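You operate a simulated robot arm through the tools that you are given. There is no shell and no other tool. Be economical: measure what you need, move in short steps, check, and stop when the job is done.

Carry out the task below with a simulated robot arm. There is one attempt and no reset: what you move stays moved.

JOB
Press home the loose little yellow cap, then stand its can in the low green tray.
Fine: the can waits in the green press: slide in, orange lever down; leave the slide out; the other loose caps stay as they are, the other cans stay where they are.

Only the result counts: the job must be done as asked and must still hold three seconds after the hand-in. Knocking over, shifting, dropping, spilling or breaking anything else fails it. Lids that push on must go on centred and level and be pressed home; caps that screw on are set level and turned clockwise until they are tight.

ROBOT AND FRAMES
A 7-joint arm with a two-finger parallel gripper, fixed in place. Base frame: the origin is at the foot of the arm, x ahead of it, y to its left, z up; the work surface is at about z = 0.9. Lengths are in m, angles in rad, forces in N, time in s.
With the tool pointing down near the work surface it reaches from about 0.24 to 0.68 m from the base axis. Its first joint turns from -1.152 to 1.152 rad. Payload 2.4 kg.
Tool frame: the origin (TCP) lies between the finger pads and is the grasp point; the fingertips stand 0.03 m ahead of it; z points along the fingers, y is the line along which they close. Largest opening 0.094 m; finger width 0.028, thickness 0.01; the body of the gripper, 0.05 by 0.096 m, starts 0.055 m behind the TCP.
Orientation is told as [roll, pitch, yaw] about the base's x, y, z axes, in that order, counted from this pose: with the fingers straight down and closing along the base's y, the tool's x points along the base's -x, its y along +y and its z along -z.

CONTROLS
- The arm moves only by the tool apply_moves. Its argument "targets" is a list of rows, each a list of 3 entries, a list of its own where there are three numbers: the shift along the base's x, y, z in m, then the turn, a rotation vector about the base's x, y, z in rad, then the opening, from 0 (shut) to 1 (fully open). In form: [[[dx, dy, dz], [ax, ay, az], hand], ...]. A call has 1 to 10 rows; each row shifts and turns the commanded pose from where the row before left it. Each row takes 0.2 s and may step no farther than 0.05 m and 0.15 rad from the row before; otherwise, or with a gripper value out of range, the whole call is refused. Where a pose cannot be reached the arm comes as near as it can. A force on the tool above 60 N (or 10 N above the force at the start of the call, whichever is more), or a blocked arm, ends the call early, and 0.2 s more pass. Each finger travels about 0.153 m/s and halts on what it meets, pressing with about 28 N; the grip force reading is that of the motor and also rises with nothing between the fingers. The clock runs only during rows and for 0.2 s after the last one: add rows that do not move to give the fingers time. It gives the time, the measured TCP pose, the force on the tool (base axes), the opening and the grip force at its end, in the units of the frame above (readings bear some noise).
- Cameras (640 x 400 px; columns grow to the right, rows downward): "scene" is fixed at [0.0323, 0.4643, 1.462]; the picture's right is [-0.82, -0.57, 0.00], its down [-0.23, 0.33, -0.92] and it looks along [0.52, -0.76, -0.40] (base axes); focal length 332 px, centre (320, 200). "wrist" rides on the gripper at [-0.037, 0, -0.058] in the tool frame; the picture's right is [0.00, -1.00, 0.00], its down [0.97, 0.00, -0.24] and it looks along [0.24, 0.00, 0.97] (tool axes); focal length 218 px, centre (320, 200). There is no depth. A picture from a camera that has moved, and an enlarged one, comes with that camera's place and axes in the base frame and with its lens.
- grab_frame(camera): a new picture of that camera. No time passes.
- inspect(camera, box): a new picture of the part [left, top, right, bottom] of that camera's present view, enlarged. No time passes.
- hand_in(): hands the job in; it is judged then, once.

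Go step by step. Nothing tells you positions but the pictures and the camera data: compare them with the known pose of the tool, close in by small moves and look again before you grip or let go. The budget is 120 turns and 84 pictures, counting those below and the enlarged ones. Unless the task says otherwise, let go and move clear before handing in, and close with one line.

The tools are called after "Call:" as name(argument=value, ...) on one line, values as JSON. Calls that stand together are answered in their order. apply_moves: Moves the arm, as the interface text tells. Its arguments: {"type":"object","properties":{"targets":{"type":"array","items":{"type":"array"}}},"required":["targets"]} The other tools are called the same way: grab_frame (camera) takes a picture; inspect (camera, box) takes an enlarged picture of a part of a camera's view; hand_in () hands the job in.

At the start:

```text
time_s: 0.0
position: [0.3203, -0.0526, 1.3295]
orientation: [0.0, 0.0, 0.002]
contact_force: [0.3, 0.0, 0.1]
opening: 0.0942
finger_force: 0.0
```

scene: 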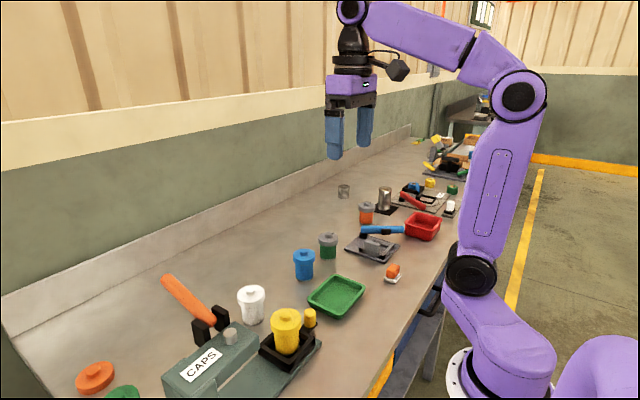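
wrist: 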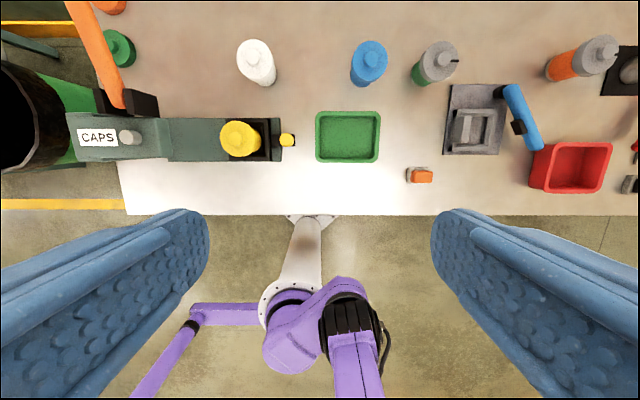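

The yellow can sits in the green press's slide, which seems to be pulled out toward -y, with an orange lever above the press body. I'll look closer first.

Call:
inspect(camera="scene", box=[60, 250, 380, 400])

Call:
inspect(camera="wrist", box=[0, 0, 400, 220])

```text
2.00 times, centred on (220, 325) of scene
camera zoom: at [0.0323, 0.4643, 1.462], right [-0.82, -0.57, 0.0], down [-0.23, 0.33, -0.92], along [0.52, -0.76, -0.4], focal length 663 px, centre (520, -50)
```

zoom: 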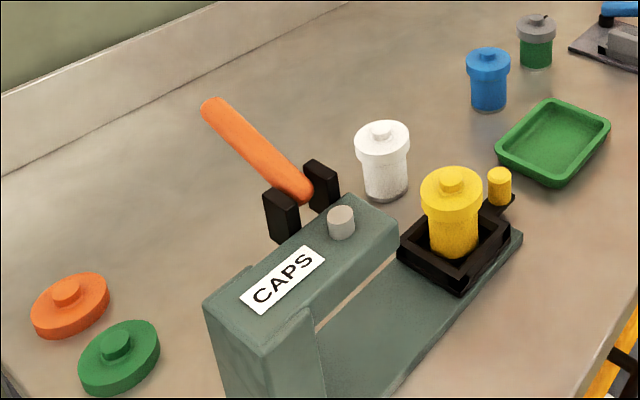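

```text
1.60 times, centred on (200, 110) of wrist
camera zoom: at [0.3589, -0.053, 1.3882], right [0.0, -1.0, 0.0], down [-0.97, 0.0, 0.24], along [-0.24, 0.0, -0.97], focal length 349 px, centre (512, 344)
```

zoom: 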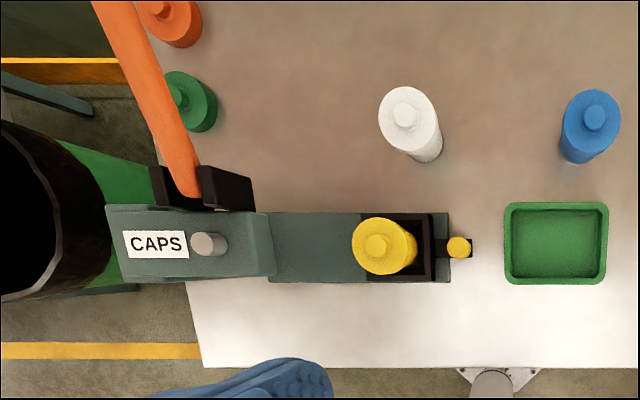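

The knob of the slide is near (0.37, 0.01), with the can about 0.08 further in +y. I'll turn the tool -90° and move above the knob for a closer look.

Call:
apply_moves(targets=[[[0.005, 0.001, -0.015], [0, 0, -0.15], 1], [[0.005, 0.001, -0.015], [0, 0, -0.15], 1], [[0.005, 0.001, -0.015], [0, 0, -0.15], 1], [[0.005, 0.001, -0.015], [0, 0, -0.15], 1], [[0.005, 0.001, -0.015], [0, 0, -0.15], 1], [[0.005, 0.001, -0.015], [0, 0, -0.15], 1], [[0.005, 0.001, -0.015], [0, 0, -0.15], 1], [[0.005, 0.001, -0.015], [0, 0, -0.15], 1], [[0.005, 0.001, -0.015], [0, 0, -0.15], 1], [[0.005, 0.001, -0.015], [0, 0, -0.15], 1]])

Call:
apply_moves(targets=[[[0, 0, 0], [0, 0, -0.0728], 1], [[0, 0, 0], [0, 0, 0], 1]])

Call:
grab_frame(camera="wrist")

Call:
grab_frame(camera="scene")

```text
time_s: 2.2
position: [0.3724, -0.0441, 1.1798]
orientation: [0.0, 0.0, -1.499]
contact_force: [0.5, 0.9, -0.7]
opening: 0.0941
finger_force: 0.1
```

```text
time_s: 2.8
position: [0.3713, -0.043, 1.1801]
orientation: [0.0, 0.0, -1.571]
contact_force: [-0.9, 0.7, 0.3]
opening: 0.0941
finger_force: 0.0
```

```text
79 pictures are left
camera wrist: at [0.3724, -0.0803, 1.238], right [-1.0, 0.0, 0.0], down [0.0, 0.97, 0.24], along [0.0, 0.24, -0.97], focal length 218 px, centre (320, 200)
```

wrist: 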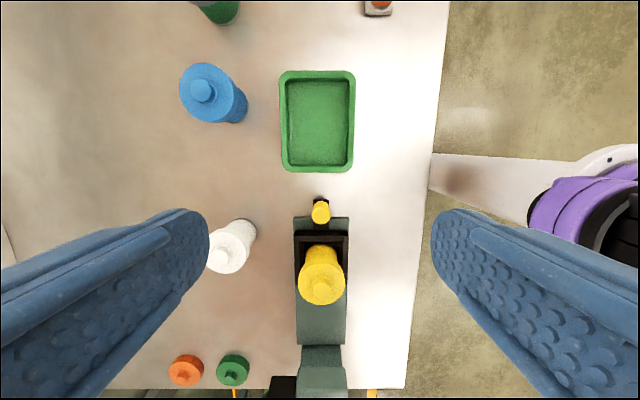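

```text
78 pictures are left
```

scene: 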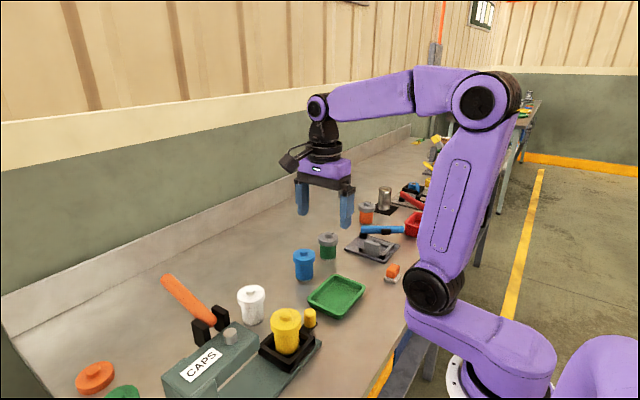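

Knob about (0.371, 0.009), top z≈0.948; can about (0.371, 0.085), top ≈1.00. I'll descend with a slight tilt (gripper leaning to -y, to stay clear of the press overhang) and half-open fingers to just above the knob.

Call:
apply_moves(targets=[[[0, 0.008, -0.035], [0.1, 0, 0], 0.7], [[0, 0.008, -0.035], [0.1, 0, 0], 0.6], [[0, 0.008, -0.035], [0, 0, 0], 0.6], [[0, 0.008, -0.035], [0, 0, 0], 0.6], [[0, 0.008, -0.03], [0, 0, 0], 0.6], [[0, 0.002, -0.01], [0, 0, 0], 0.6]])

Call:
grab_frame(camera="wrist")

Call:
grab_frame(camera="scene")

```text
time_s: 4.2
position: [0.3717, -0.0004, 1.0007]
orientation: [-0.001, 0.199, -1.571]
contact_force: [-0.9, 0.5, 0.3]
opening: 0.0562
finger_force: 0.0
```

```text
77 pictures are left
camera wrist: at [0.3735, -0.0481, 1.0501], right [-1.0, 0.0, 0.0], down [0.0, 0.9, 0.43], along [0.0, 0.43, -0.9], focal length 218 px, centre (320, 200)
```

wrist: 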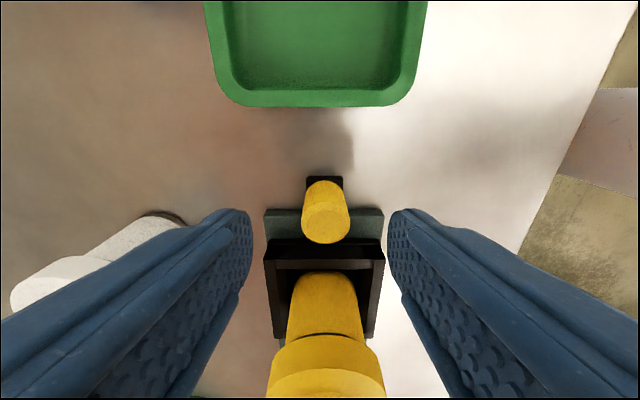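

```text
76 pictures are left
```

scene: 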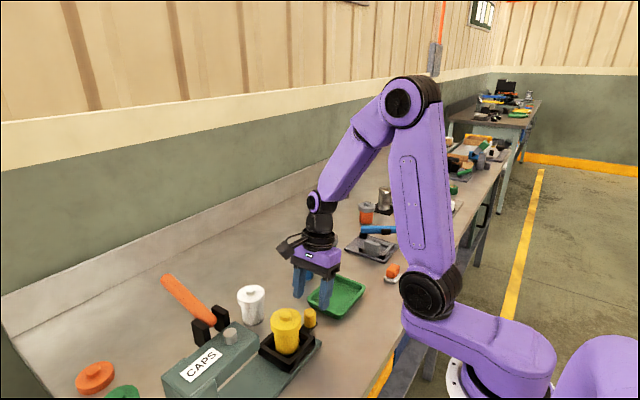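

The knob is centred between the fingers. I'll lower around it and close.

Call:
apply_moves(targets=[[[0, 0.002, -0.02], [0, 0, 0], 0.6], [[0, 0.001, -0.023], [0, 0, 0], 0.6], [[0, 0, 0], [0, 0, 0], 0.3], [[0, 0, 0], [0, 0, 0], 0.1], [[0, 0, 0], [0, 0, 0], 0.1]])

Call:
grab_frame(camera="wrist")

```text
time_s: 5.4
position: [0.3698, 0.0021, 0.9573]
orientation: [-0.008, 0.202, -1.571]
contact_force: [-20.4, 0.2, 12.6]
opening: 0.0251
finger_force: 13.9
```

```text
75 pictures are left
camera wrist: at [0.3711, -0.0444, 1.0066], right [-1.0, 0.0, 0.01], down [0.0, 0.9, 0.43], along [-0.01, 0.43, -0.9], focal length 218 px, centre (320, 200)
```

wrist: 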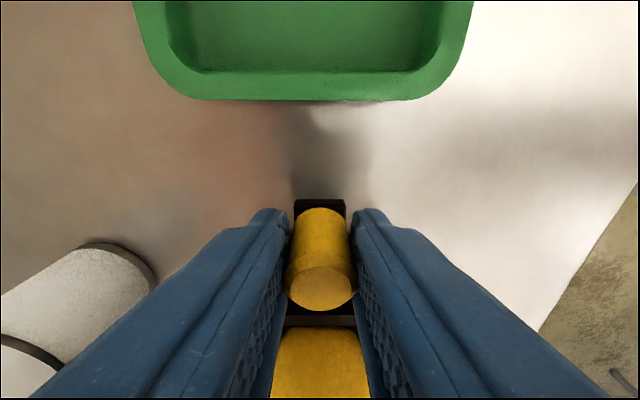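

The knob is gripped, with a slight sideways load; I'll relieve it by -1.5 mm in x and start sliding in along +y.

Call:
apply_moves(targets=[[[-0.0015, 0, 0], [0, 0, 0], 0.1], [[0, 0.006, 0], [0, 0, 0], 0.1], [[0, 0.01, 0], [0, 0, 0], 0.1], [[0, 0.01, 0], [0, 0, 0], 0.1]])

Call:
grab_frame(camera="scene")

```text
time_s: 6.4
position: [0.3699, 0.029, 0.9574]
orientation: [0.002, 0.201, -1.569]
contact_force: [-12.3, -1.6, 27.7]
opening: 0.0243
finger_force: 44.8
```

```text
74 pictures are left
```

scene: 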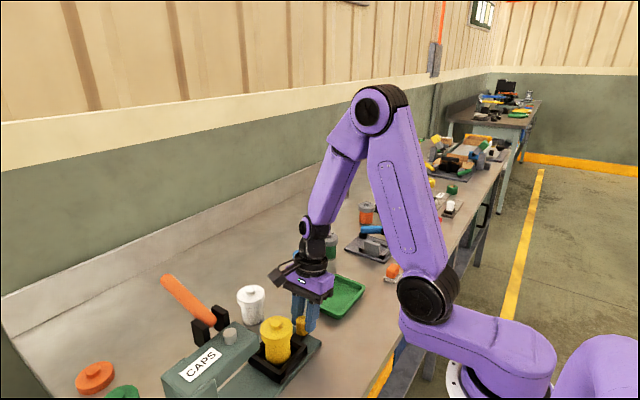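

The slide moves with the can. I'll keep going in small steps.

Call:
apply_moves(targets=[[[-0.001, 0.008, 0.001], [0, 0, 0], 0.1], [[0, 0.01, 0], [0, 0, 0], 0.1], [[0, 0.01, 0], [0, 0, 0], 0.1], [[0, 0.01, 0], [0, 0, 0], 0.1], [[0, 0.01, 0], [0, 0, 0], 0.1], [[0, 0.01, 0], [0, 0, 0], 0.1], [[0, 0.01, 0], [0, 0, 0], 0.1], [[0, 0.01, 0], [0, 0, 0], 0.1], [[0, 0.008, 0], [0, 0, 0], 0.1]])

Call:
inspect(camera="scene", box=[60, 220, 380, 400])

Call:
grab_frame(camera="wrist")

```text
time_s: 8.4
position: [0.3697, 0.1126, 0.9578]
orientation: [0.001, 0.197, -1.573]
contact_force: [16.0, -1.3, -38.9]
opening: 0.0245
finger_force: 45.2
```

```text
2.00 times, centred on (220, 310) of scene
camera zoom: at [0.0333, 0.4644, 1.4619], right [-0.82, -0.57, 0.0], down [-0.23, 0.33, -0.92], along [0.52, -0.76, -0.4], focal length 663 px, centre (520, -20)
```

zoom: 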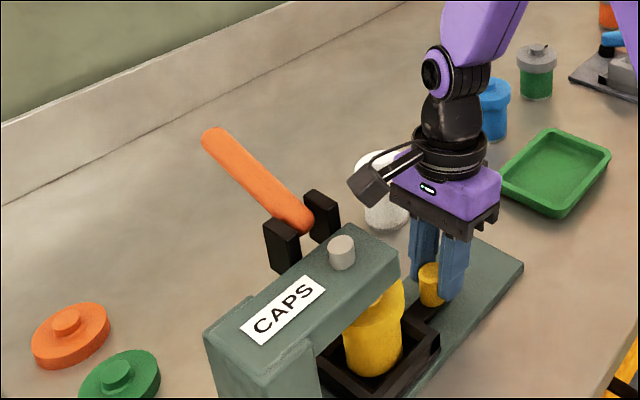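

```text
72 pictures are left
camera wrist: at [0.3703, 0.0657, 1.0079], right [-1.0, 0.0, 0.0], down [0.0, 0.9, 0.43], along [0.0, 0.43, -0.9], focal length 218 px, centre (320, 200)
```

wrist: 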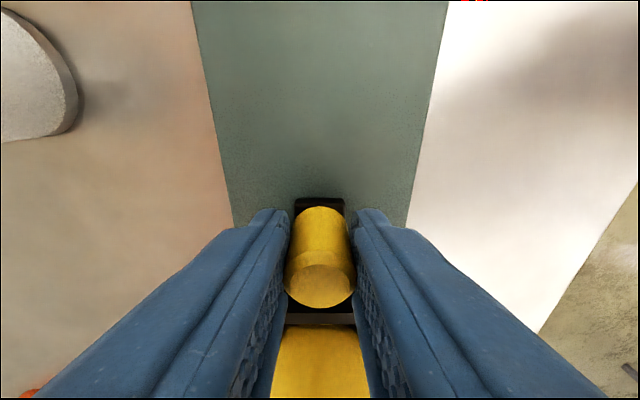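

About 0.11 of travel is done; I'll continue gently until the stop.

Call:
apply_moves(targets=[[[0.0005, 0.006, -0.0006], [0, 0, 0], 0.1], [[0, 0.006, 0], [0, 0, 0], 0.1], [[0, 0.006, 0], [0, 0, 0], 0.1], [[0, 0.006, 0], [0, 0, 0], 0.1], [[0, 0.006, 0], [0, 0, 0], 0.1], [[0, 0.006, 0], [0, 0, 0], 0.1], [[0, 0.006, 0], [0, 0, 0], 0.1]])

Call:
inspect(camera="scene", box=[60, 220, 380, 400])

Call:
grab_frame(camera="wrist")

```text
time_s: 9.5
position: [0.3692, 0.1304, 0.9591]
orientation: [0.004, 0.198, -1.574]
contact_force: [-11.4, -20.0, 13.8]
opening: 0.0246
finger_force: 45.1
stopped in row 5: the force on the tool passed its limit (the readings are from after the stop); the commanded pose is now the measured one
```

```text
2.00 times, centred on (220, 310) of scene
camera zoom: at [0.0317, 0.4635, 1.4623], right [-0.82, -0.57, 0.0], down [-0.22, 0.33, -0.92], along [0.52, -0.76, -0.4], focal length 663 px, centre (520, -20)
```

zoom: 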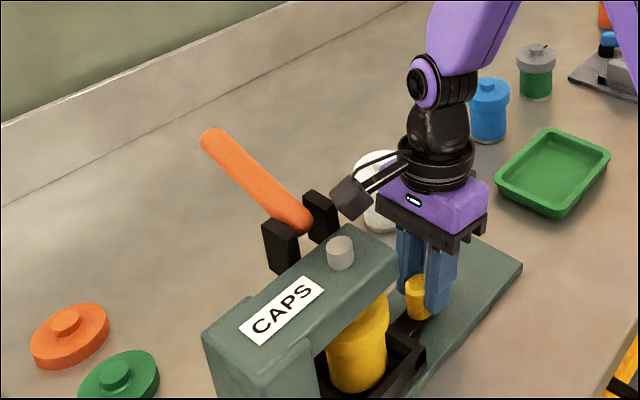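

```text
70 pictures are left
camera wrist: at [0.37, 0.0829, 1.0081], right [-1.0, 0.0, 0.0], down [0.0, 0.9, 0.43], along [0.0, 0.43, -0.9], focal length 218 px, centre (320, 200)
```

wrist: 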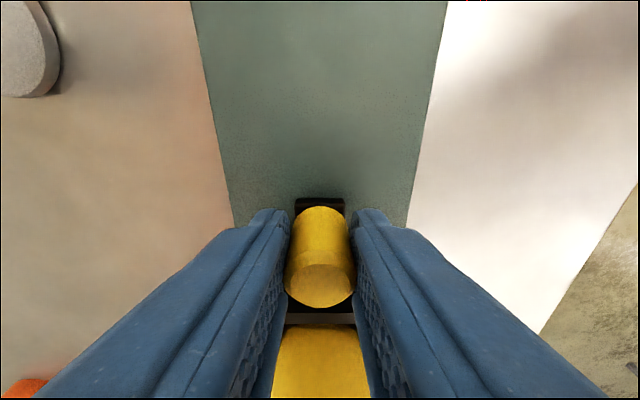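

Travel of 0.128 m ended in a stop, and the can (y≈0.213) agrees with the ram (y≈0.216). One more small nudge to confirm it is at the end.

Call:
apply_moves(targets=[[[0, 0.003, 0], [0, 0, 0], 0.1], [[0, 0.003, 0], [0, 0, 0], 0.1]])

```text
time_s: 10.0
position: [0.3714, 0.1289, 0.9578]
orientation: [0.004, 0.195, -1.578]
contact_force: [-14.2, -17.9, 16.5]
opening: 0.0245
finger_force: 45.0
stopped in row 2: the force on the tool passed its limit (the readings are from after the stop); the commanded pose is now the measured one
```

It is at the stop. I'll release the knob, back off in -y while rising.

Call:
apply_moves(targets=[[[0, 0, 0], [0, 0, 0], 0.5], [[0, 0, 0], [0, 0, 0], 0.6], [[0, 0, 0.02], [0, 0, 0], 0.6], [[0, -0.02, 0.03], [0, 0, 0], 0.6], [[0, -0.04, 0.03], [0, 0, 0], 0.6], [[0, -0.04, 0.04], [0, 0, 0], 0.6], [[0, -0.02, 0.05], [-0.1, 0, 0], 0.3], [[0, 0, 0.05], [-0.1, 0, 0], 0]])

Call:
grab_frame(camera="wrist")

Call:
inspect(camera="scene", box=[60, 220, 380, 400])

```text
refused: row 6 steps farther than a row can; nothing moved
```

```text
69 pictures are left
camera wrist: at [0.3699, 0.0828, 1.0082], right [-1.0, 0.01, 0.0], down [0.0, 0.91, 0.42], along [0.01, 0.42, -0.91], focal length 218 px, centre (320, 200)
```

wrist: 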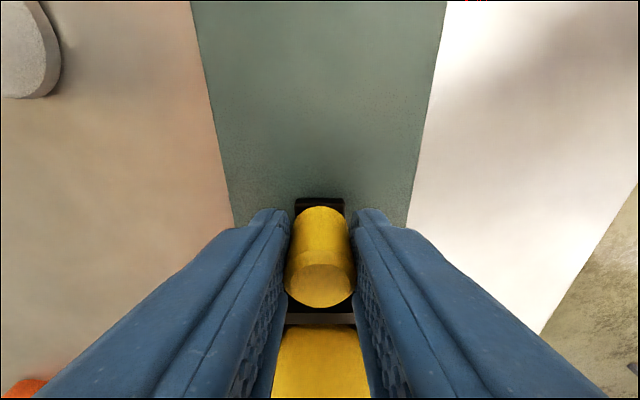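

```text
2.00 times, centred on (220, 310) of scene
camera zoom: at [0.0316, 0.4636, 1.4623], right [-0.82, -0.57, 0.0], down [-0.22, 0.33, -0.92], along [0.52, -0.76, -0.4], focal length 663 px, centre (520, -20)
```

zoom: 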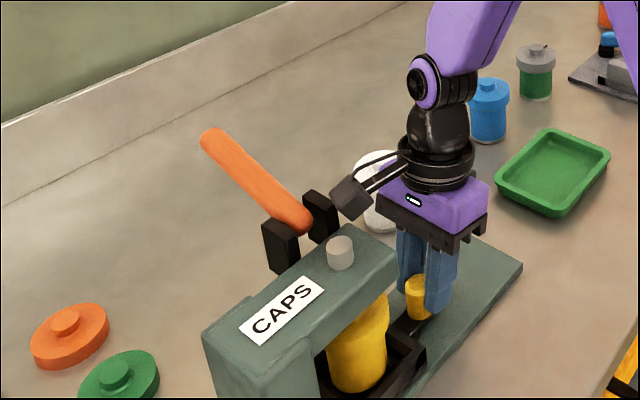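

The call was refused for an overlong step; I'll repeat it with shorter ones.

Call:
apply_moves(targets=[[[0, 0, 0], [0, 0, 0], 0.5], [[0, 0, 0], [0, 0, 0], 0.6], [[0, 0, 0.02], [0, 0, 0], 0.6], [[0, -0.02, 0.03], [0, 0, 0], 0.6], [[0, -0.03, 0.03], [0, 0, 0], 0.6], [[0, -0.03, 0.035], [0, 0, 0], 0.6], [[0, -0.02, 0.04], [-0.1, 0, 0], 0.3], [[0, 0, 0.05], [-0.1, 0, 0], 0], [[0, 0, 0.04], [0, 0, 0], 0]])

Call:
grab_frame(camera="wrist")

Call:
inspect(camera="scene", box=[60, 220, 380, 400])

```text
time_s: 12.0
position: [0.372, 0.0327, 1.2034]
orientation: [0.006, -0.007, -1.58]
contact_force: [-0.6, 0.0, 0.3]
opening: 0.0
finger_force: 27.4
```

```text
67 pictures are left
camera wrist: at [0.3712, -0.0042, 1.2611], right [-1.0, 0.01, 0.0], down [0.01, 0.97, 0.23], along [0.01, 0.23, -0.97], focal length 218 px, centre (320, 200)
```

wrist: 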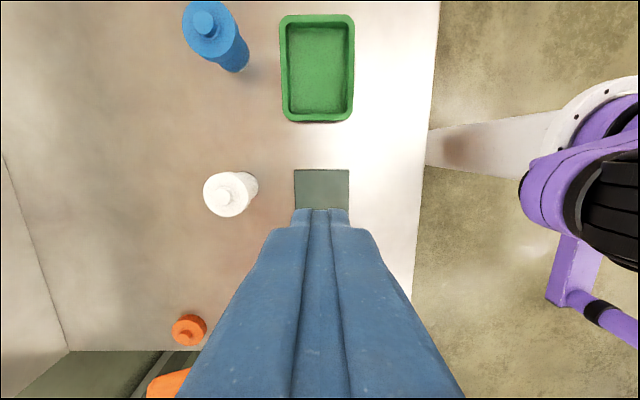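

```text
2.00 times, centred on (220, 310) of scene
camera zoom: at [0.0323, 0.4643, 1.462], right [-0.82, -0.57, 0.0], down [-0.23, 0.33, -0.92], along [0.52, -0.76, -0.4], focal length 663 px, centre (520, -20)
```

zoom: 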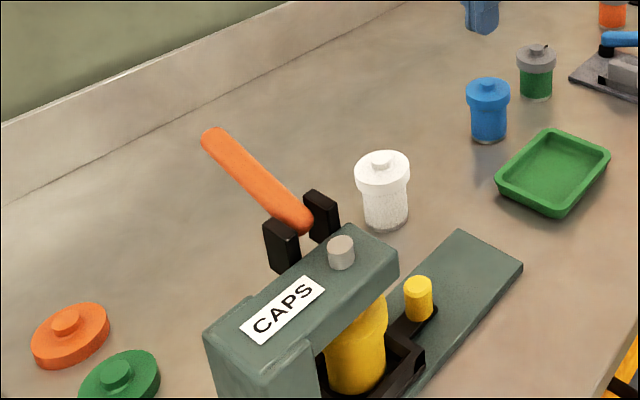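

The can is under the ram and the knob is free. The lever lies in the plane y≈0.216, from about (0.416, z 1.057) to a tip at (0.534, z 1.094). I'll go above it with shut fingers.

Call:
apply_moves(targets=[[[0.02, 0.0306, 0.005], [0, 0, 0], 0], [[0.024, 0.0306, 0], [0, 0, 0], 0], [[0.024, 0.0306, 0], [0, 0, 0], 0], [[0.024, 0.0306, 0], [0, 0, 0], 0], [[0.024, 0.0306, 0], [0, 0, 0], 0], [[0.024, 0.0306, 0], [0, 0, 0], 0], [[0, 0, -0.03], [0, 0, 0], 0], [[0, 0, -0.01], [0, 0, 0], 0]])

Call:
grab_frame(camera="wrist")

Call:
inspect(camera="scene", box=[60, 200, 380, 400])

```text
time_s: 13.8
position: [0.5098, 0.2149, 1.1692]
orientation: [0.005, -0.006, -1.579]
contact_force: [0.4, 0.2, 0.1]
opening: 0.0
finger_force: 28.4
```

```text
65 pictures are left
camera wrist: at [0.51, 0.179, 1.2268], right [-1.0, 0.01, 0.0], down [0.01, 0.97, 0.24], along [0.01, 0.24, -0.97], focal length 218 px, centre (320, 200)
```

wrist: 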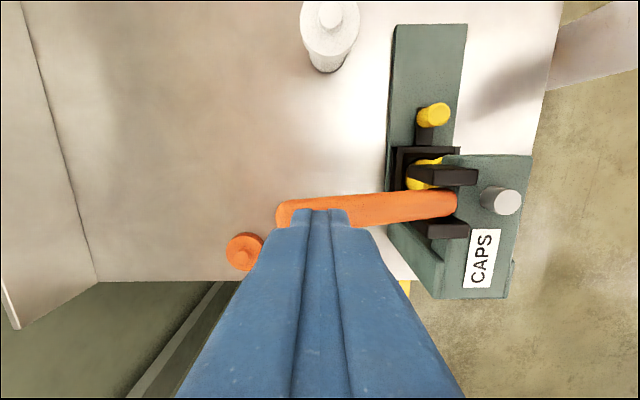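

```text
2.00 times, centred on (220, 300) of scene
camera zoom: at [0.0323, 0.4643, 1.462], right [-0.82, -0.57, 0.0], down [-0.23, 0.33, -0.92], along [0.52, -0.76, -0.4], focal length 663 px, centre (520, 0)
```

zoom: 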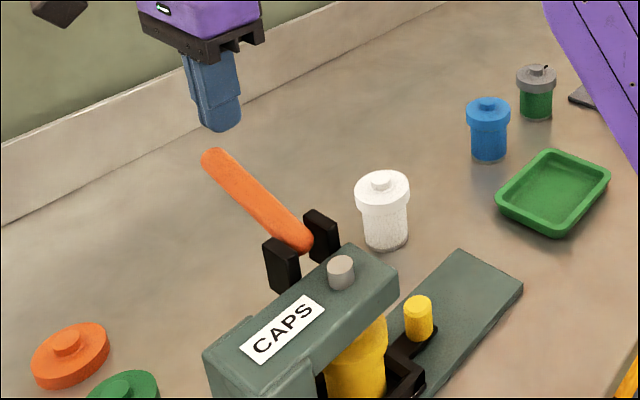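

The fingertips are above the lever, about 3 cm in from its tip. I'll lower and start pressing along its arc.

Call:
apply_moves(targets=[[[0, 0.002, -0.03], [0, 0, 0], 0], [[0, 0, -0.01], [0, 0, 0], 0], [[0, 0, -0.01], [0, 0, 0], 0], [[0, 0, -0.01], [0, 0, 0], 0], [[0, 0, -0.01], [0, 0, 0], 0]])

Call:
inspect(camera="scene", box=[60, 200, 380, 400])

```text
time_s: 15.0
position: [0.5106, 0.2169, 1.0971]
orientation: [0.005, -0.007, -1.577]
contact_force: [0.3, -0.4, 1.6]
opening: 0.0
finger_force: 28.7
```

```text
2.00 times, centred on (220, 300) of scene
camera zoom: at [0.0323, 0.4642, 1.462], right [-0.82, -0.57, 0.0], down [-0.23, 0.33, -0.92], along [0.52, -0.76, -0.4], focal length 663 px, centre (520, 0)
```

zoom: 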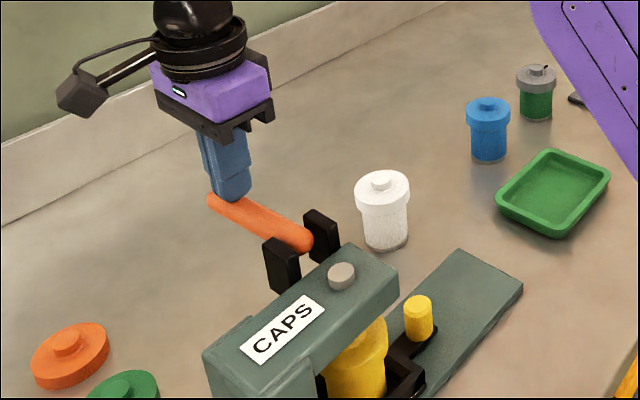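

The lever turns easily and the ram is going down. I'll continue.

Call:
apply_moves(targets=[[[0, 0, -0.01], [0, 0, 0], 0], [[-0.001, 0, -0.01], [0, 0, 0], 0], [[-0.002, 0, -0.01], [0, 0, 0], 0], [[-0.003, 0, -0.01], [0, 0, 0], 0]])

Call:
inspect(camera="scene", box=[60, 200, 380, 400])

```text
time_s: 15.9
position: [0.5079, 0.2179, 1.0782]
orientation: [0.025, 0.001, -1.577]
contact_force: [-10.8, -6.3, 39.3]
opening: 0.0002
finger_force: 27.7
stopped in row 4: the force on the tool passed its limit (the readings are from after the stop); the commanded pose is now the measured one
```

```text
2.00 times, centred on (220, 300) of scene
camera zoom: at [0.0313, 0.4638, 1.4622], right [-0.82, -0.57, 0.0], down [-0.22, 0.33, -0.92], along [0.52, -0.76, -0.4], focal length 663 px, centre (520, 0)
```

zoom: 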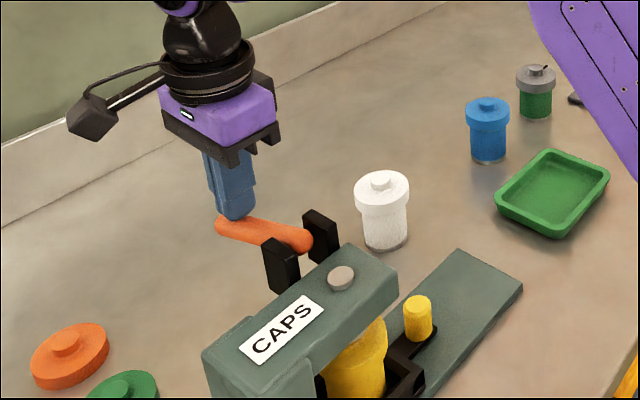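

Resistance: the ram has met the cap. I'll press further in small steps.

Call:
apply_moves(targets=[[[0, 0, -0.003], [0, 0, 0], 0], [[0, 0, -0.003], [0, 0, 0], 0], [[0, 0, -0.003], [0, 0, 0], 0], [[0, 0, -0.003], [0, 0, 0], 0]])

Call:
inspect(camera="scene", box=[140, 280, 300, 400])

```text
time_s: 16.4
position: [0.5094, 0.2175, 1.0792]
orientation: [0.027, 0.004, -1.579]
contact_force: [-10.3, -4.4, 32.5]
opening: 0.0
finger_force: 28.4
stopped in row 2: the force on the tool passed its limit (the readings are from after the stop); the commanded pose is now the measured one
```

```text
3.33 times, centred on (220, 340) of scene
camera zoom: at [0.0315, 0.4639, 1.4621], right [-0.82, -0.57, 0.0], down [-0.22, 0.33, -0.92], along [0.52, -0.76, -0.4], focal length 1106 px, centre (653, -267)
```

zoom: 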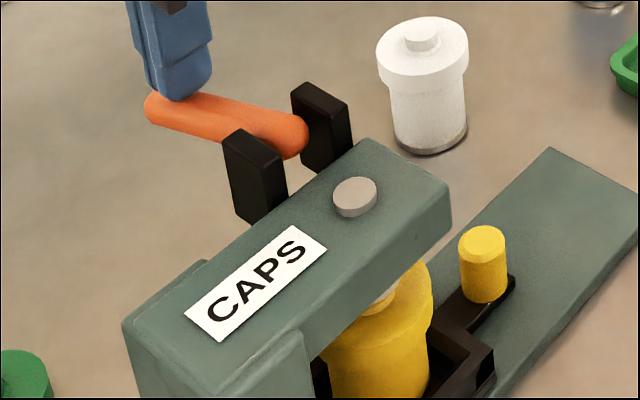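

The press stalls at about 60 N here; I'll lift slightly, move out toward the lever's tip for more leverage and press again gently.

Call:
apply_moves(targets=[[[0, 0, 0.006], [0, 0, 0], 0], [[0.017, -0.001, 0.002], [0, 0, 0], 0], [[0, 0, -0.004], [0, 0, 0], 0], [[0, 0, -0.003], [0, 0, 0], 0], [[0, 0, -0.002], [0, 0, 0], 0], [[0, 0, -0.002], [0, 0, 0], 0], [[0, 0, -0.002], [0, 0, 0], 0], [[0, 0, -0.002], [0, 0, 0], 0], [[0, 0, -0.002], [0, 0, 0], 0], [[0, 0, -0.002], [0, 0, 0], 0]])

Call:
inspect(camera="scene", box=[140, 280, 300, 400])

```text
time_s: 18.6
position: [0.5265, 0.2173, 1.0683]
orientation: [0.031, 0.007, -1.576]
contact_force: [-13.0, -2.0, 52.4]
opening: 0.0
finger_force: 27.7
```

```text
3.33 times, centred on (220, 340) of scene
camera zoom: at [0.031, 0.4638, 1.4622], right [-0.82, -0.57, 0.0], down [-0.22, 0.33, -0.92], along [0.52, -0.76, -0.4], focal length 1106 px, centre (653, -267)
```

zoom: 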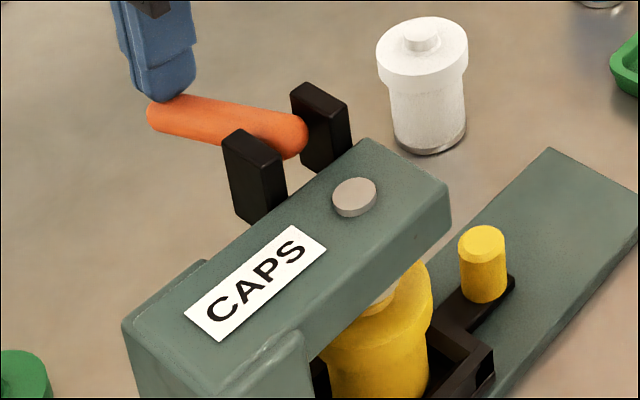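

The lever is going down a bit more, at 52 N. I'll continue in small steps.

Call:
apply_moves(targets=[[[0, 0, -0.001], [0, 0, 0], 0], [[0, 0, -0.001], [0, 0, 0], 0], [[0, 0, -0.001], [0, 0, 0], 0], [[0, 0, -0.001], [0, 0, 0], 0], [[0, 0, -0.001], [0, 0, 0], 0], [[0, 0, -0.001], [0, 0, 0], 0]])

Call:
inspect(camera="scene", box=[140, 280, 300, 400])

```text
time_s: 19.6
position: [0.5283, 0.2174, 1.0702]
orientation: [0.042, 0.011, -1.578]
contact_force: [-10.9, -6.2, 39.3]
opening: 0.0001
finger_force: 27.6
stopped in row 5: the force on the tool passed its limit (the readings are from after the stop); the commanded pose is now the measured one
```

```text
3.33 times, centred on (220, 340) of scene
camera zoom: at [0.0313, 0.4638, 1.4622], right [-0.82, -0.57, 0.0], down [-0.22, 0.33, -0.92], along [0.52, -0.76, -0.4], focal length 1106 px, centre (653, -267)
```

zoom: 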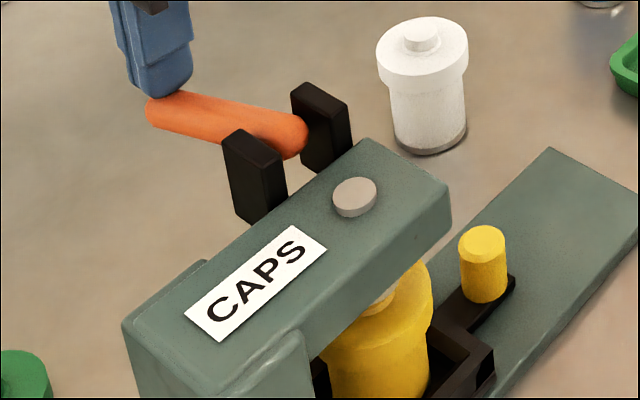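

It's stalled again near the same angle; I'll lift off and look at the cap and lever state.

Call:
apply_moves(targets=[[[0, 0, 0.01], [0, 0, 0], 0], [[0, 0, 0.03], [-0.04, 0, 0], 0], [[0, 0, 0.04], [0, 0, 0], 0], [[0, 0, 0.02], [0, 0, 0], 0]])

Call:
inspect(camera="scene", box=[140, 280, 300, 400])

Call:
inspect(camera="wrist", box=[320, 60, 540, 300])

```text
time_s: 20.6
position: [0.5264, 0.2188, 1.1651]
orientation: [0.032, -0.036, -1.578]
contact_force: [-0.4, -0.6, -0.2]
opening: 0.0
finger_force: 28.9
```

```text
3.33 times, centred on (220, 340) of scene
camera zoom: at [0.0323, 0.4643, 1.462], right [-0.82, -0.57, 0.0], down [-0.23, 0.33, -0.92], along [0.52, -0.76, -0.4], focal length 1106 px, centre (653, -267)
```

zoom: 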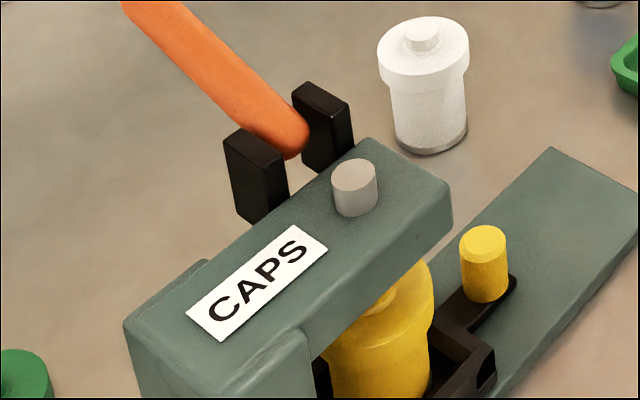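

```text
1.67 times, centred on (430, 180) of wrist
camera zoom: at [0.524, 0.1831, 1.2241], right [-1.0, 0.01, -0.03], down [0.0, 0.98, 0.21], along [0.03, 0.21, -0.98], focal length 364 px, centre (137, 233)
```

zoom: 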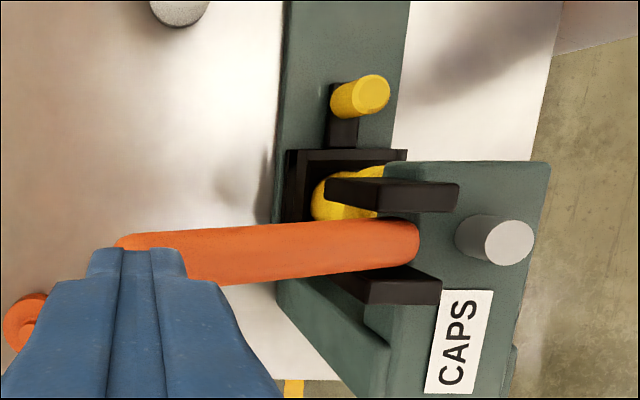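

The lever springs back and the ram rose. I'll move back to the -y side and tilt, to view the cap in the press from the side with the wrist camera.

Call:
apply_moves(targets=[[[0, 0, 0.04], [0, 0, 0], 0], [[-0.02, -0.04, 0], [0, 0, 0], 0], [[-0.025, -0.04, 0], [0, 0, 0], 0], [[-0.025, -0.04, 0], [0, 0, 0], 0], [[-0.025, -0.04, 0], [0, 0, 0], 0], [[-0.025, -0.04, 0], [0.1, 0, 0], 0], [[-0.025, -0.01, -0.03], [0.1, 0, 0], 0.3], [[-0.009, -0.01, -0.04], [0.1, 0, 0], 0.6], [[0, 0, -0.04], [0.1, 0, 0], 0.6], [[0, 0, -0.04], [0.1, 0, 0], 0.6]])

Call:
grab_frame(camera="wrist")

```text
time_s: 22.8
position: [0.375, -0.0003, 1.0564]
orientation: [0.031, 0.469, -1.578]
contact_force: [0.0, -0.7, 0.7]
opening: 0.0563
finger_force: 0.1
```

```text
56 pictures are left
camera wrist: at [0.3736, -0.059, 1.0908], right [-1.0, 0.02, -0.03], down [0.0, 0.76, 0.65], along [0.04, 0.65, -0.76], focal length 218 px, centre (320, 200)
```

wrist: 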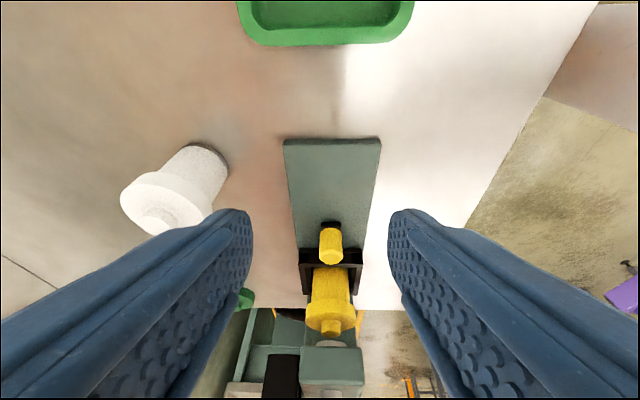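

Call:
inspect(camera="wrist", box=[280, 200, 400, 380])

Call:
inspect(camera="wrist", box=[100, 120, 250, 250])

```text
2.22 times, centred on (340, 290) of wrist
camera zoom: at [0.3736, -0.059, 1.0908], right [-1.0, 0.02, -0.03], down [0.0, 0.76, 0.65], along [0.04, 0.65, -0.76], focal length 485 px, centre (276, 0)
```

zoom: 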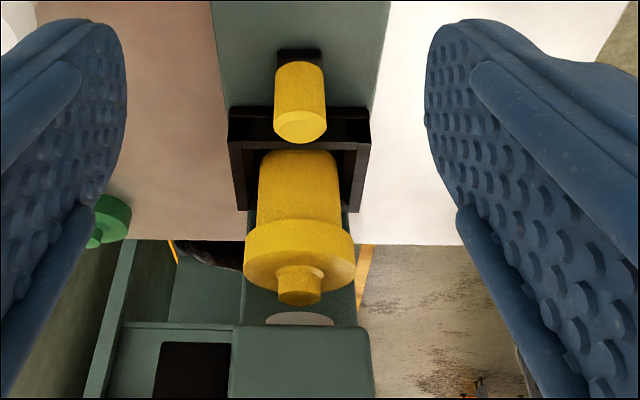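

```text
3.08 times, centred on (175, 185) of wrist
camera zoom: at [0.3736, -0.059, 1.0908], right [-1.0, 0.02, -0.03], down [0.0, 0.76, 0.65], along [0.04, 0.65, -0.76], focal length 672 px, centre (766, 246)
```

zoom: 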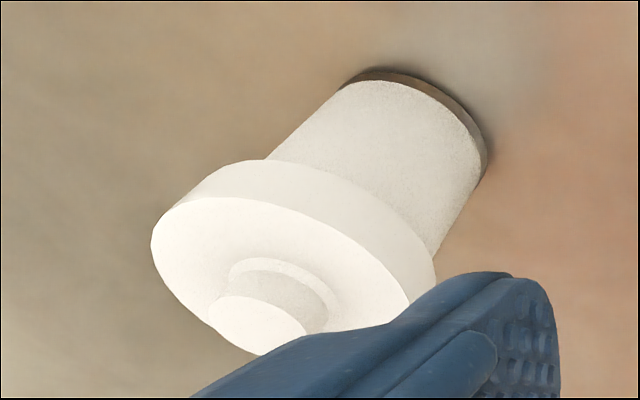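

The dark gap seen earlier beneath the yellow cap's rim looks gone. I'll regrip the knob and pull the slide out to check from the same view as before.

Call:
apply_moves(targets=[[[-0.002, 0.02, -0.01], [-0.1, 0.03, 0], 0.6], [[-0.0025, 0.03, -0.02], [-0.1, 0, 0], 0.6], [[0, 0.03, -0.02], [-0.07, 0, 0], 0.6], [[0, 0.03, -0.01], [0, 0, 0], 0.6], [[0, 0.02, 0], [0, 0, 0], 0.6]])

Call:
grab_frame(camera="wrist")

```text
time_s: 24.0
position: [0.3703, 0.1299, 0.9966]
orientation: [0.004, 0.197, -1.59]
contact_force: [0.4, -0.4, -0.6]
opening: 0.0565
finger_force: 0.1
```

```text
53 pictures are left
camera wrist: at [0.3694, 0.0822, 1.0454], right [-1.0, 0.02, 0.0], down [0.02, 0.9, 0.43], along [0.01, 0.43, -0.91], focal length 218 px, centre (320, 200)
```

wrist: 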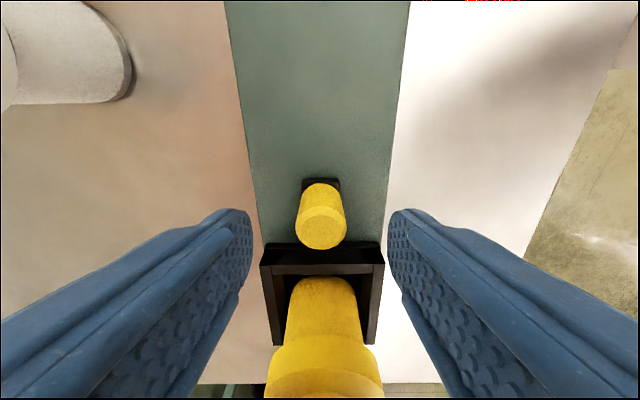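

Call:
inspect(camera="wrist", box=[240, 250, 400, 400])

```text
2.67 times, centred on (320, 325) of wrist
camera zoom: at [0.3694, 0.0822, 1.0454], right [-1.0, 0.02, 0.0], down [0.02, 0.9, 0.43], along [0.01, 0.43, -0.91], focal length 582 px, centre (320, -133)
```

zoom: 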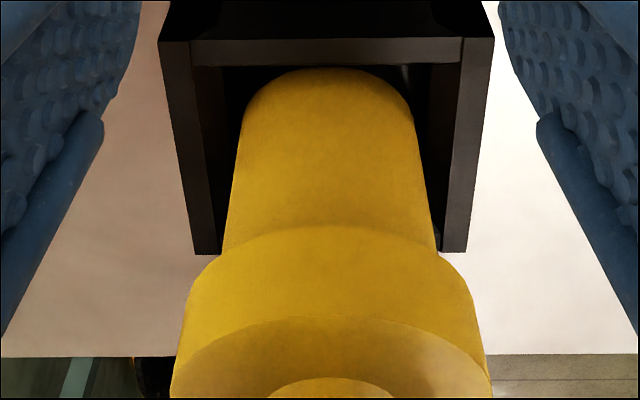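

The gap is gone and the cap sits level. I'll lower around the knob and grip it to pull the slide out.

Call:
apply_moves(targets=[[[0.0005, 0, -0.02], [0, 0, 0.015], 0.6], [[0, 0, -0.018], [0, 0, 0], 0.6], [[0, 0, 0], [0, 0, 0], 0.3], [[0, 0, 0], [0, 0, 0], 0.1], [[0, 0, 0], [0, 0, 0], 0.1]])

Call:
apply_moves(targets=[[[0, -0.006, 0], [0, 0, 0], 0.1], [[0, -0.01, 0], [0, 0, 0], 0.1], [[0, -0.01, 0], [0, 0, 0], 0.1], [[0, -0.01, 0], [0, 0, 0], 0.1], [[0, -0.01, 0], [0, 0, 0], 0.1], [[0, -0.01, 0], [0, 0, 0], 0.1], [[0, -0.01, 0], [0, 0, 0], 0.1], [[0, -0.01, 0], [0, 0, 0], 0.1]])

```text
time_s: 25.2
position: [0.3696, 0.1297, 0.9559]
orientation: [0.004, 0.2, -1.575]
contact_force: [-3.2, -1.7, 35.8]
opening: 0.0246
finger_force: 45.0
```

```text
time_s: 27.0
position: [0.3707, 0.0509, 0.9573]
orientation: [0.005, 0.198, -1.575]
contact_force: [-8.0, 1.3, 59.3]
opening: 0.0247
finger_force: 45.2
```

Slide is coming out; I'll ease the vertical load by raising 1.5 mm and pull to the end stop.

Call:
apply_moves(targets=[[[0, -0.002, 0.0015], [0, 0, 0], 0.1], [[0, -0.008, 0], [0, 0, 0], 0.1], [[0, -0.01, 0], [0, 0, 0], 0.1], [[0, -0.01, 0], [0, 0, 0], 0.1], [[0, -0.008, 0], [0, 0, 0], 0.1], [[0, -0.005, 0], [0, 0, 0], 0.1], [[0, -0.004, 0], [0, 0, 0], 0.1], [[0, -0.003, 0], [0, 0, 0], 0.1]])

Call:
inspect(camera="scene", box=[60, 250, 380, 400])

```text
time_s: 28.8
position: [0.3695, 0.0024, 0.9593]
orientation: [0.003, 0.198, -1.576]
contact_force: [-3.4, -1.4, -34.2]
opening: 0.0247
finger_force: 44.6
```

```text
2.00 times, centred on (220, 325) of scene
camera zoom: at [0.0327, 0.4643, 1.462], right [-0.82, -0.57, 0.0], down [-0.23, 0.33, -0.92], along [0.52, -0.76, -0.4], focal length 663 px, centre (520, -50)
```

zoom: 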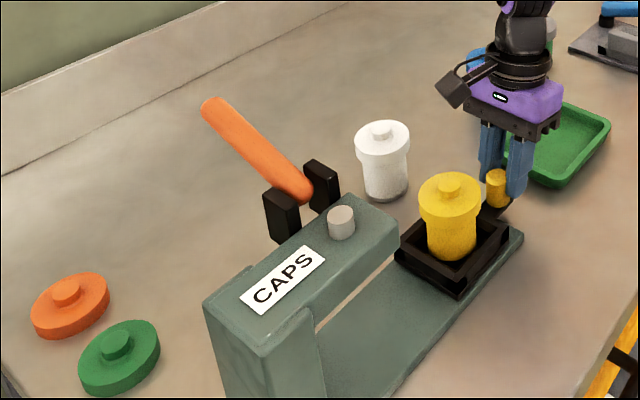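

The cap sits lower than before (pressed), but the slide appears a few mm short of fully out; I'll pull on to the stop.

Call:
apply_moves(targets=[[[0, -0.003, -0.0006], [0, 0, 0], 0.1], [[0, -0.003, 0], [0, 0, 0], 0.1], [[0, -0.003, 0], [0, 0, 0], 0.1]])

Call:
inspect(camera="scene", box=[60, 250, 380, 400])

```text
time_s: 29.6
position: [0.3704, -0.0008, 0.9589]
orientation: [0.002, 0.201, -1.57]
contact_force: [2.8, 37.2, 5.9]
opening: 0.0246
finger_force: 45.2
```

```text
2.00 times, centred on (220, 325) of scene
camera zoom: at [0.0323, 0.4654, 1.4616], right [-0.82, -0.57, 0.0], down [-0.23, 0.33, -0.92], along [0.52, -0.76, -0.4], focal length 663 px, centre (520, -50)
```

zoom: 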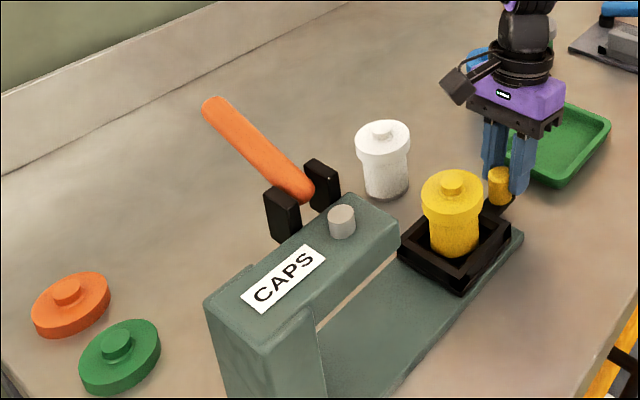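

The slide is at its outer stop and the cap visibly sits lower than at the start. I'll let go of the knob and go above the can.

Call:
apply_moves(targets=[[[0, 0.005, 0], [0, 0, 0], 0.3], [[0, 0, 0], [0, 0, 0], 0.6], [[0, 0, 0.02], [0, 0, 0], 0.6], [[0, -0.005, 0.04], [0, 0, 0], 0.6], [[0, -0.005, 0.045], [-0.1, 0, 0], 0.8], [[0, 0, 0.04], [-0.1, 0, 0], 1], [[0, 0.03, 0], [0, 0, 0], 1], [[0, 0.03, 0], [0, 0, 0], 1], [[0, 0.032, 0], [0, 0, 0], 1], [[0, 0, 0], [0, 0, 0], 1]])

Call:
grab_frame(camera="wrist")

Call:
inspect(camera="scene", box=[220, 260, 340, 380])

```text
time_s: 31.8
position: [0.3683, 0.0799, 1.1019]
orientation: [0.006, -0.002, -1.577]
contact_force: [-0.5, 0.0, 0.2]
opening: 0.0941
finger_force: 0.1
```

```text
49 pictures are left
camera wrist: at [0.3692, 0.0436, 1.1598], right [-1.0, 0.01, -0.01], down [0.0, 0.97, 0.24], along [0.01, 0.24, -0.97], focal length 218 px, centre (320, 200)
```

wrist: 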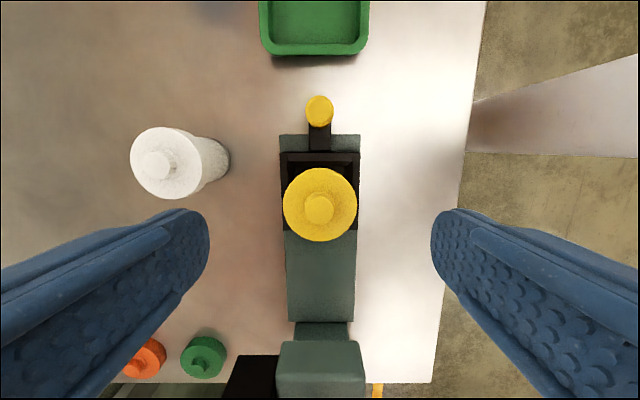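

```text
3.33 times, centred on (280, 320) of scene
camera zoom: at [0.0323, 0.4643, 1.462], right [-0.82, -0.57, 0.0], down [-0.23, 0.33, -0.92], along [0.52, -0.76, -0.4], focal length 1106 px, centre (453, -200)
```

zoom: 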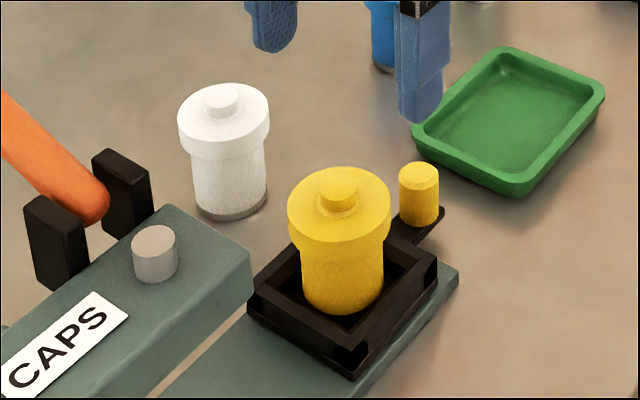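

The cap is level with no gap. The can centre is about (0.371, 0.088); I'll descend with open fingers, stopping above the frame walls.

Call:
apply_moves(targets=[[[0.0025, 0.008, -0.03], [0, 0, 0], 0.95], [[0, 0, -0.04], [0, 0, 0], 0.95], [[0, 0, -0.03], [0, 0, 0], 0.95], [[0, 0, -0.02], [0, 0, 0], 0.95], [[0, 0, 0], [0, 0, 0], 0.95]])

Call:
grab_frame(camera="wrist")

Call:
inspect(camera="scene", box=[220, 260, 340, 380])

```text
time_s: 33.0
position: [0.3715, 0.0877, 0.9834]
orientation: [0.006, -0.004, -1.577]
contact_force: [0.2, -0.4, -0.5]
opening: 0.0894
finger_force: 0.1
```

```text
47 pictures are left
camera wrist: at [0.3713, 0.0503, 1.0416], right [-1.0, 0.0, -0.01], down [0.0, 0.97, 0.24], along [0.01, 0.24, -0.97], focal length 218 px, centre (320, 200)
```

wrist: 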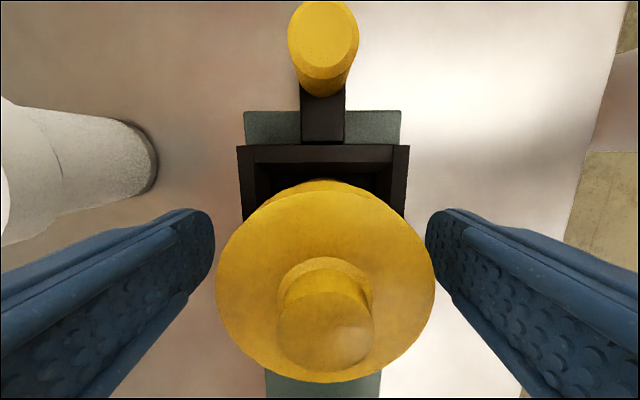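

```text
3.33 times, centred on (280, 320) of scene
camera zoom: at [0.0323, 0.4643, 1.462], right [-0.82, -0.57, 0.0], down [-0.23, 0.33, -0.92], along [0.52, -0.76, -0.4], focal length 1106 px, centre (453, -200)
```

zoom: 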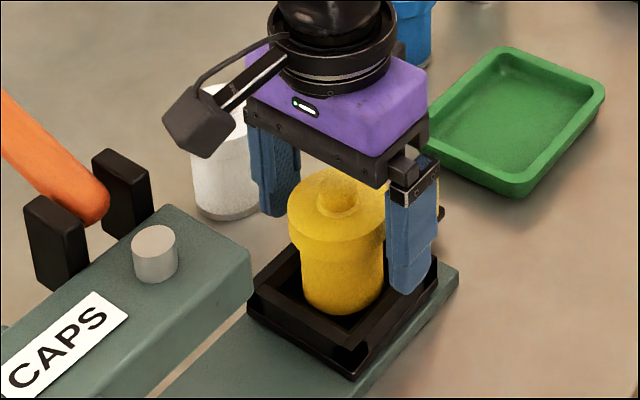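

The can is centred between the fingers within about 1 mm. I'll adjust slightly and close.

Call:
apply_moves(targets=[[[-0.001, 0.002, -0.003], [0, 0, 0], 0.85], [[0, 0, 0], [0, 0, 0], 0.72], [[0, 0, 0], [0, 0, 0], 0.6], [[0, 0, 0], [0, 0, 0], 0.5], [[0, 0, 0], [0, 0, 0], 0.45]])

Call:
inspect(camera="scene", box=[220, 260, 340, 380])

```text
time_s: 34.2
position: [0.3703, 0.0892, 0.9806]
orientation: [0.005, -0.003, -1.575]
contact_force: [0.4, -0.4, -1.8]
opening: 0.0638
finger_force: 28.0
```

```text
3.33 times, centred on (280, 320) of scene
camera zoom: at [0.0323, 0.4643, 1.462], right [-0.82, -0.57, 0.0], down [-0.23, 0.33, -0.92], along [0.52, -0.76, -0.4], focal length 1106 px, centre (453, -200)
```

zoom: 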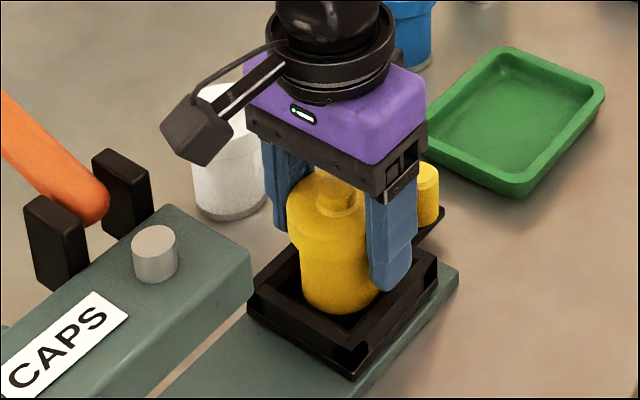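

The cap rim is gripped (0.064 m). I'll lift just a little to check that the can comes with it.

Call:
apply_moves(targets=[[[0, 0, 0.004], [0, 0, 0], 0.45], [[0, 0, 0.006], [0, 0, 0], 0.45], [[0, 0, 0], [0, 0, 0], 0.45]])

Call:
inspect(camera="scene", box=[220, 260, 340, 380])

```text
time_s: 35.0
position: [0.3721, 0.0898, 0.9911]
orientation: [0.006, -0.003, -1.575]
contact_force: [0.2, 0.1, -2.1]
opening: 0.0641
finger_force: 27.6
```

```text
3.33 times, centred on (280, 320) of scene
camera zoom: at [0.0323, 0.4643, 1.462], right [-0.82, -0.57, 0.0], down [-0.23, 0.33, -0.92], along [0.52, -0.76, -0.4], focal length 1106 px, centre (453, -200)
```

zoom: 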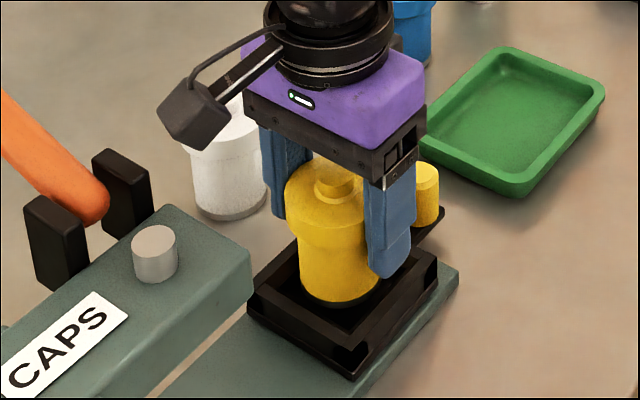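

The whole can lifted with its cap (about 2 N). I'll raise it clear and carry it over the tray, whose centre is about (0.376, -0.111).

Call:
apply_moves(targets=[[[0, 0, 0.02], [0, 0, 0], 0.45], [[0, 0, 0.03], [0, 0, 0], 0.45], [[0, 0, 0.03], [0, 0, 0], 0.45], [[0.001, -0.02, 0], [0, 0, 0], 0.45], [[0.001, -0.03, 0], [0, 0, 0], 0.45], [[0.001, -0.035, 0], [0, 0, 0], 0.45], [[0.001, -0.035, 0], [0, 0, 0], 0.45], [[0, -0.035, 0], [0, 0, 0], 0.45], [[0, -0.03, 0], [0, 0, 0], 0.45], [[0, -0.016, 0], [0, 0, 0], 0.45]])

Call:
grab_frame(camera="wrist")

Call:
inspect(camera="scene", box=[240, 200, 400, 340])

```text
time_s: 37.2
position: [0.375, -0.1104, 1.0702]
orientation: [0.003, -0.003, -1.575]
contact_force: [-0.3, -0.7, -1.9]
opening: 0.0637
finger_force: 27.9
```

```text
43 pictures are left
camera wrist: at [0.3752, -0.147, 1.1284], right [-1.0, 0.0, 0.0], down [0.0, 0.97, 0.24], along [0.01, 0.24, -0.97], focal length 218 px, centre (320, 200)
```

wrist: 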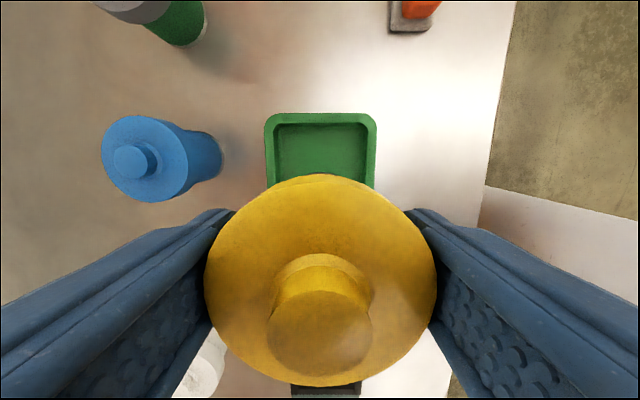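

```text
2.86 times, centred on (320, 270) of scene
camera zoom: at [0.0323, 0.4642, 1.462], right [-0.82, -0.57, 0.0], down [-0.23, 0.33, -0.92], along [0.52, -0.76, -0.4], focal length 948 px, centre (320, 0)
```

zoom: 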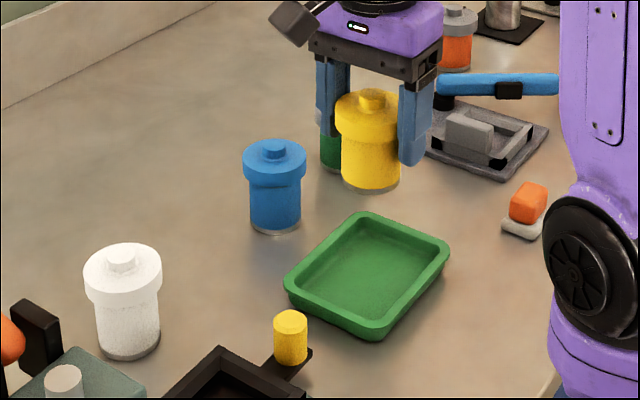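

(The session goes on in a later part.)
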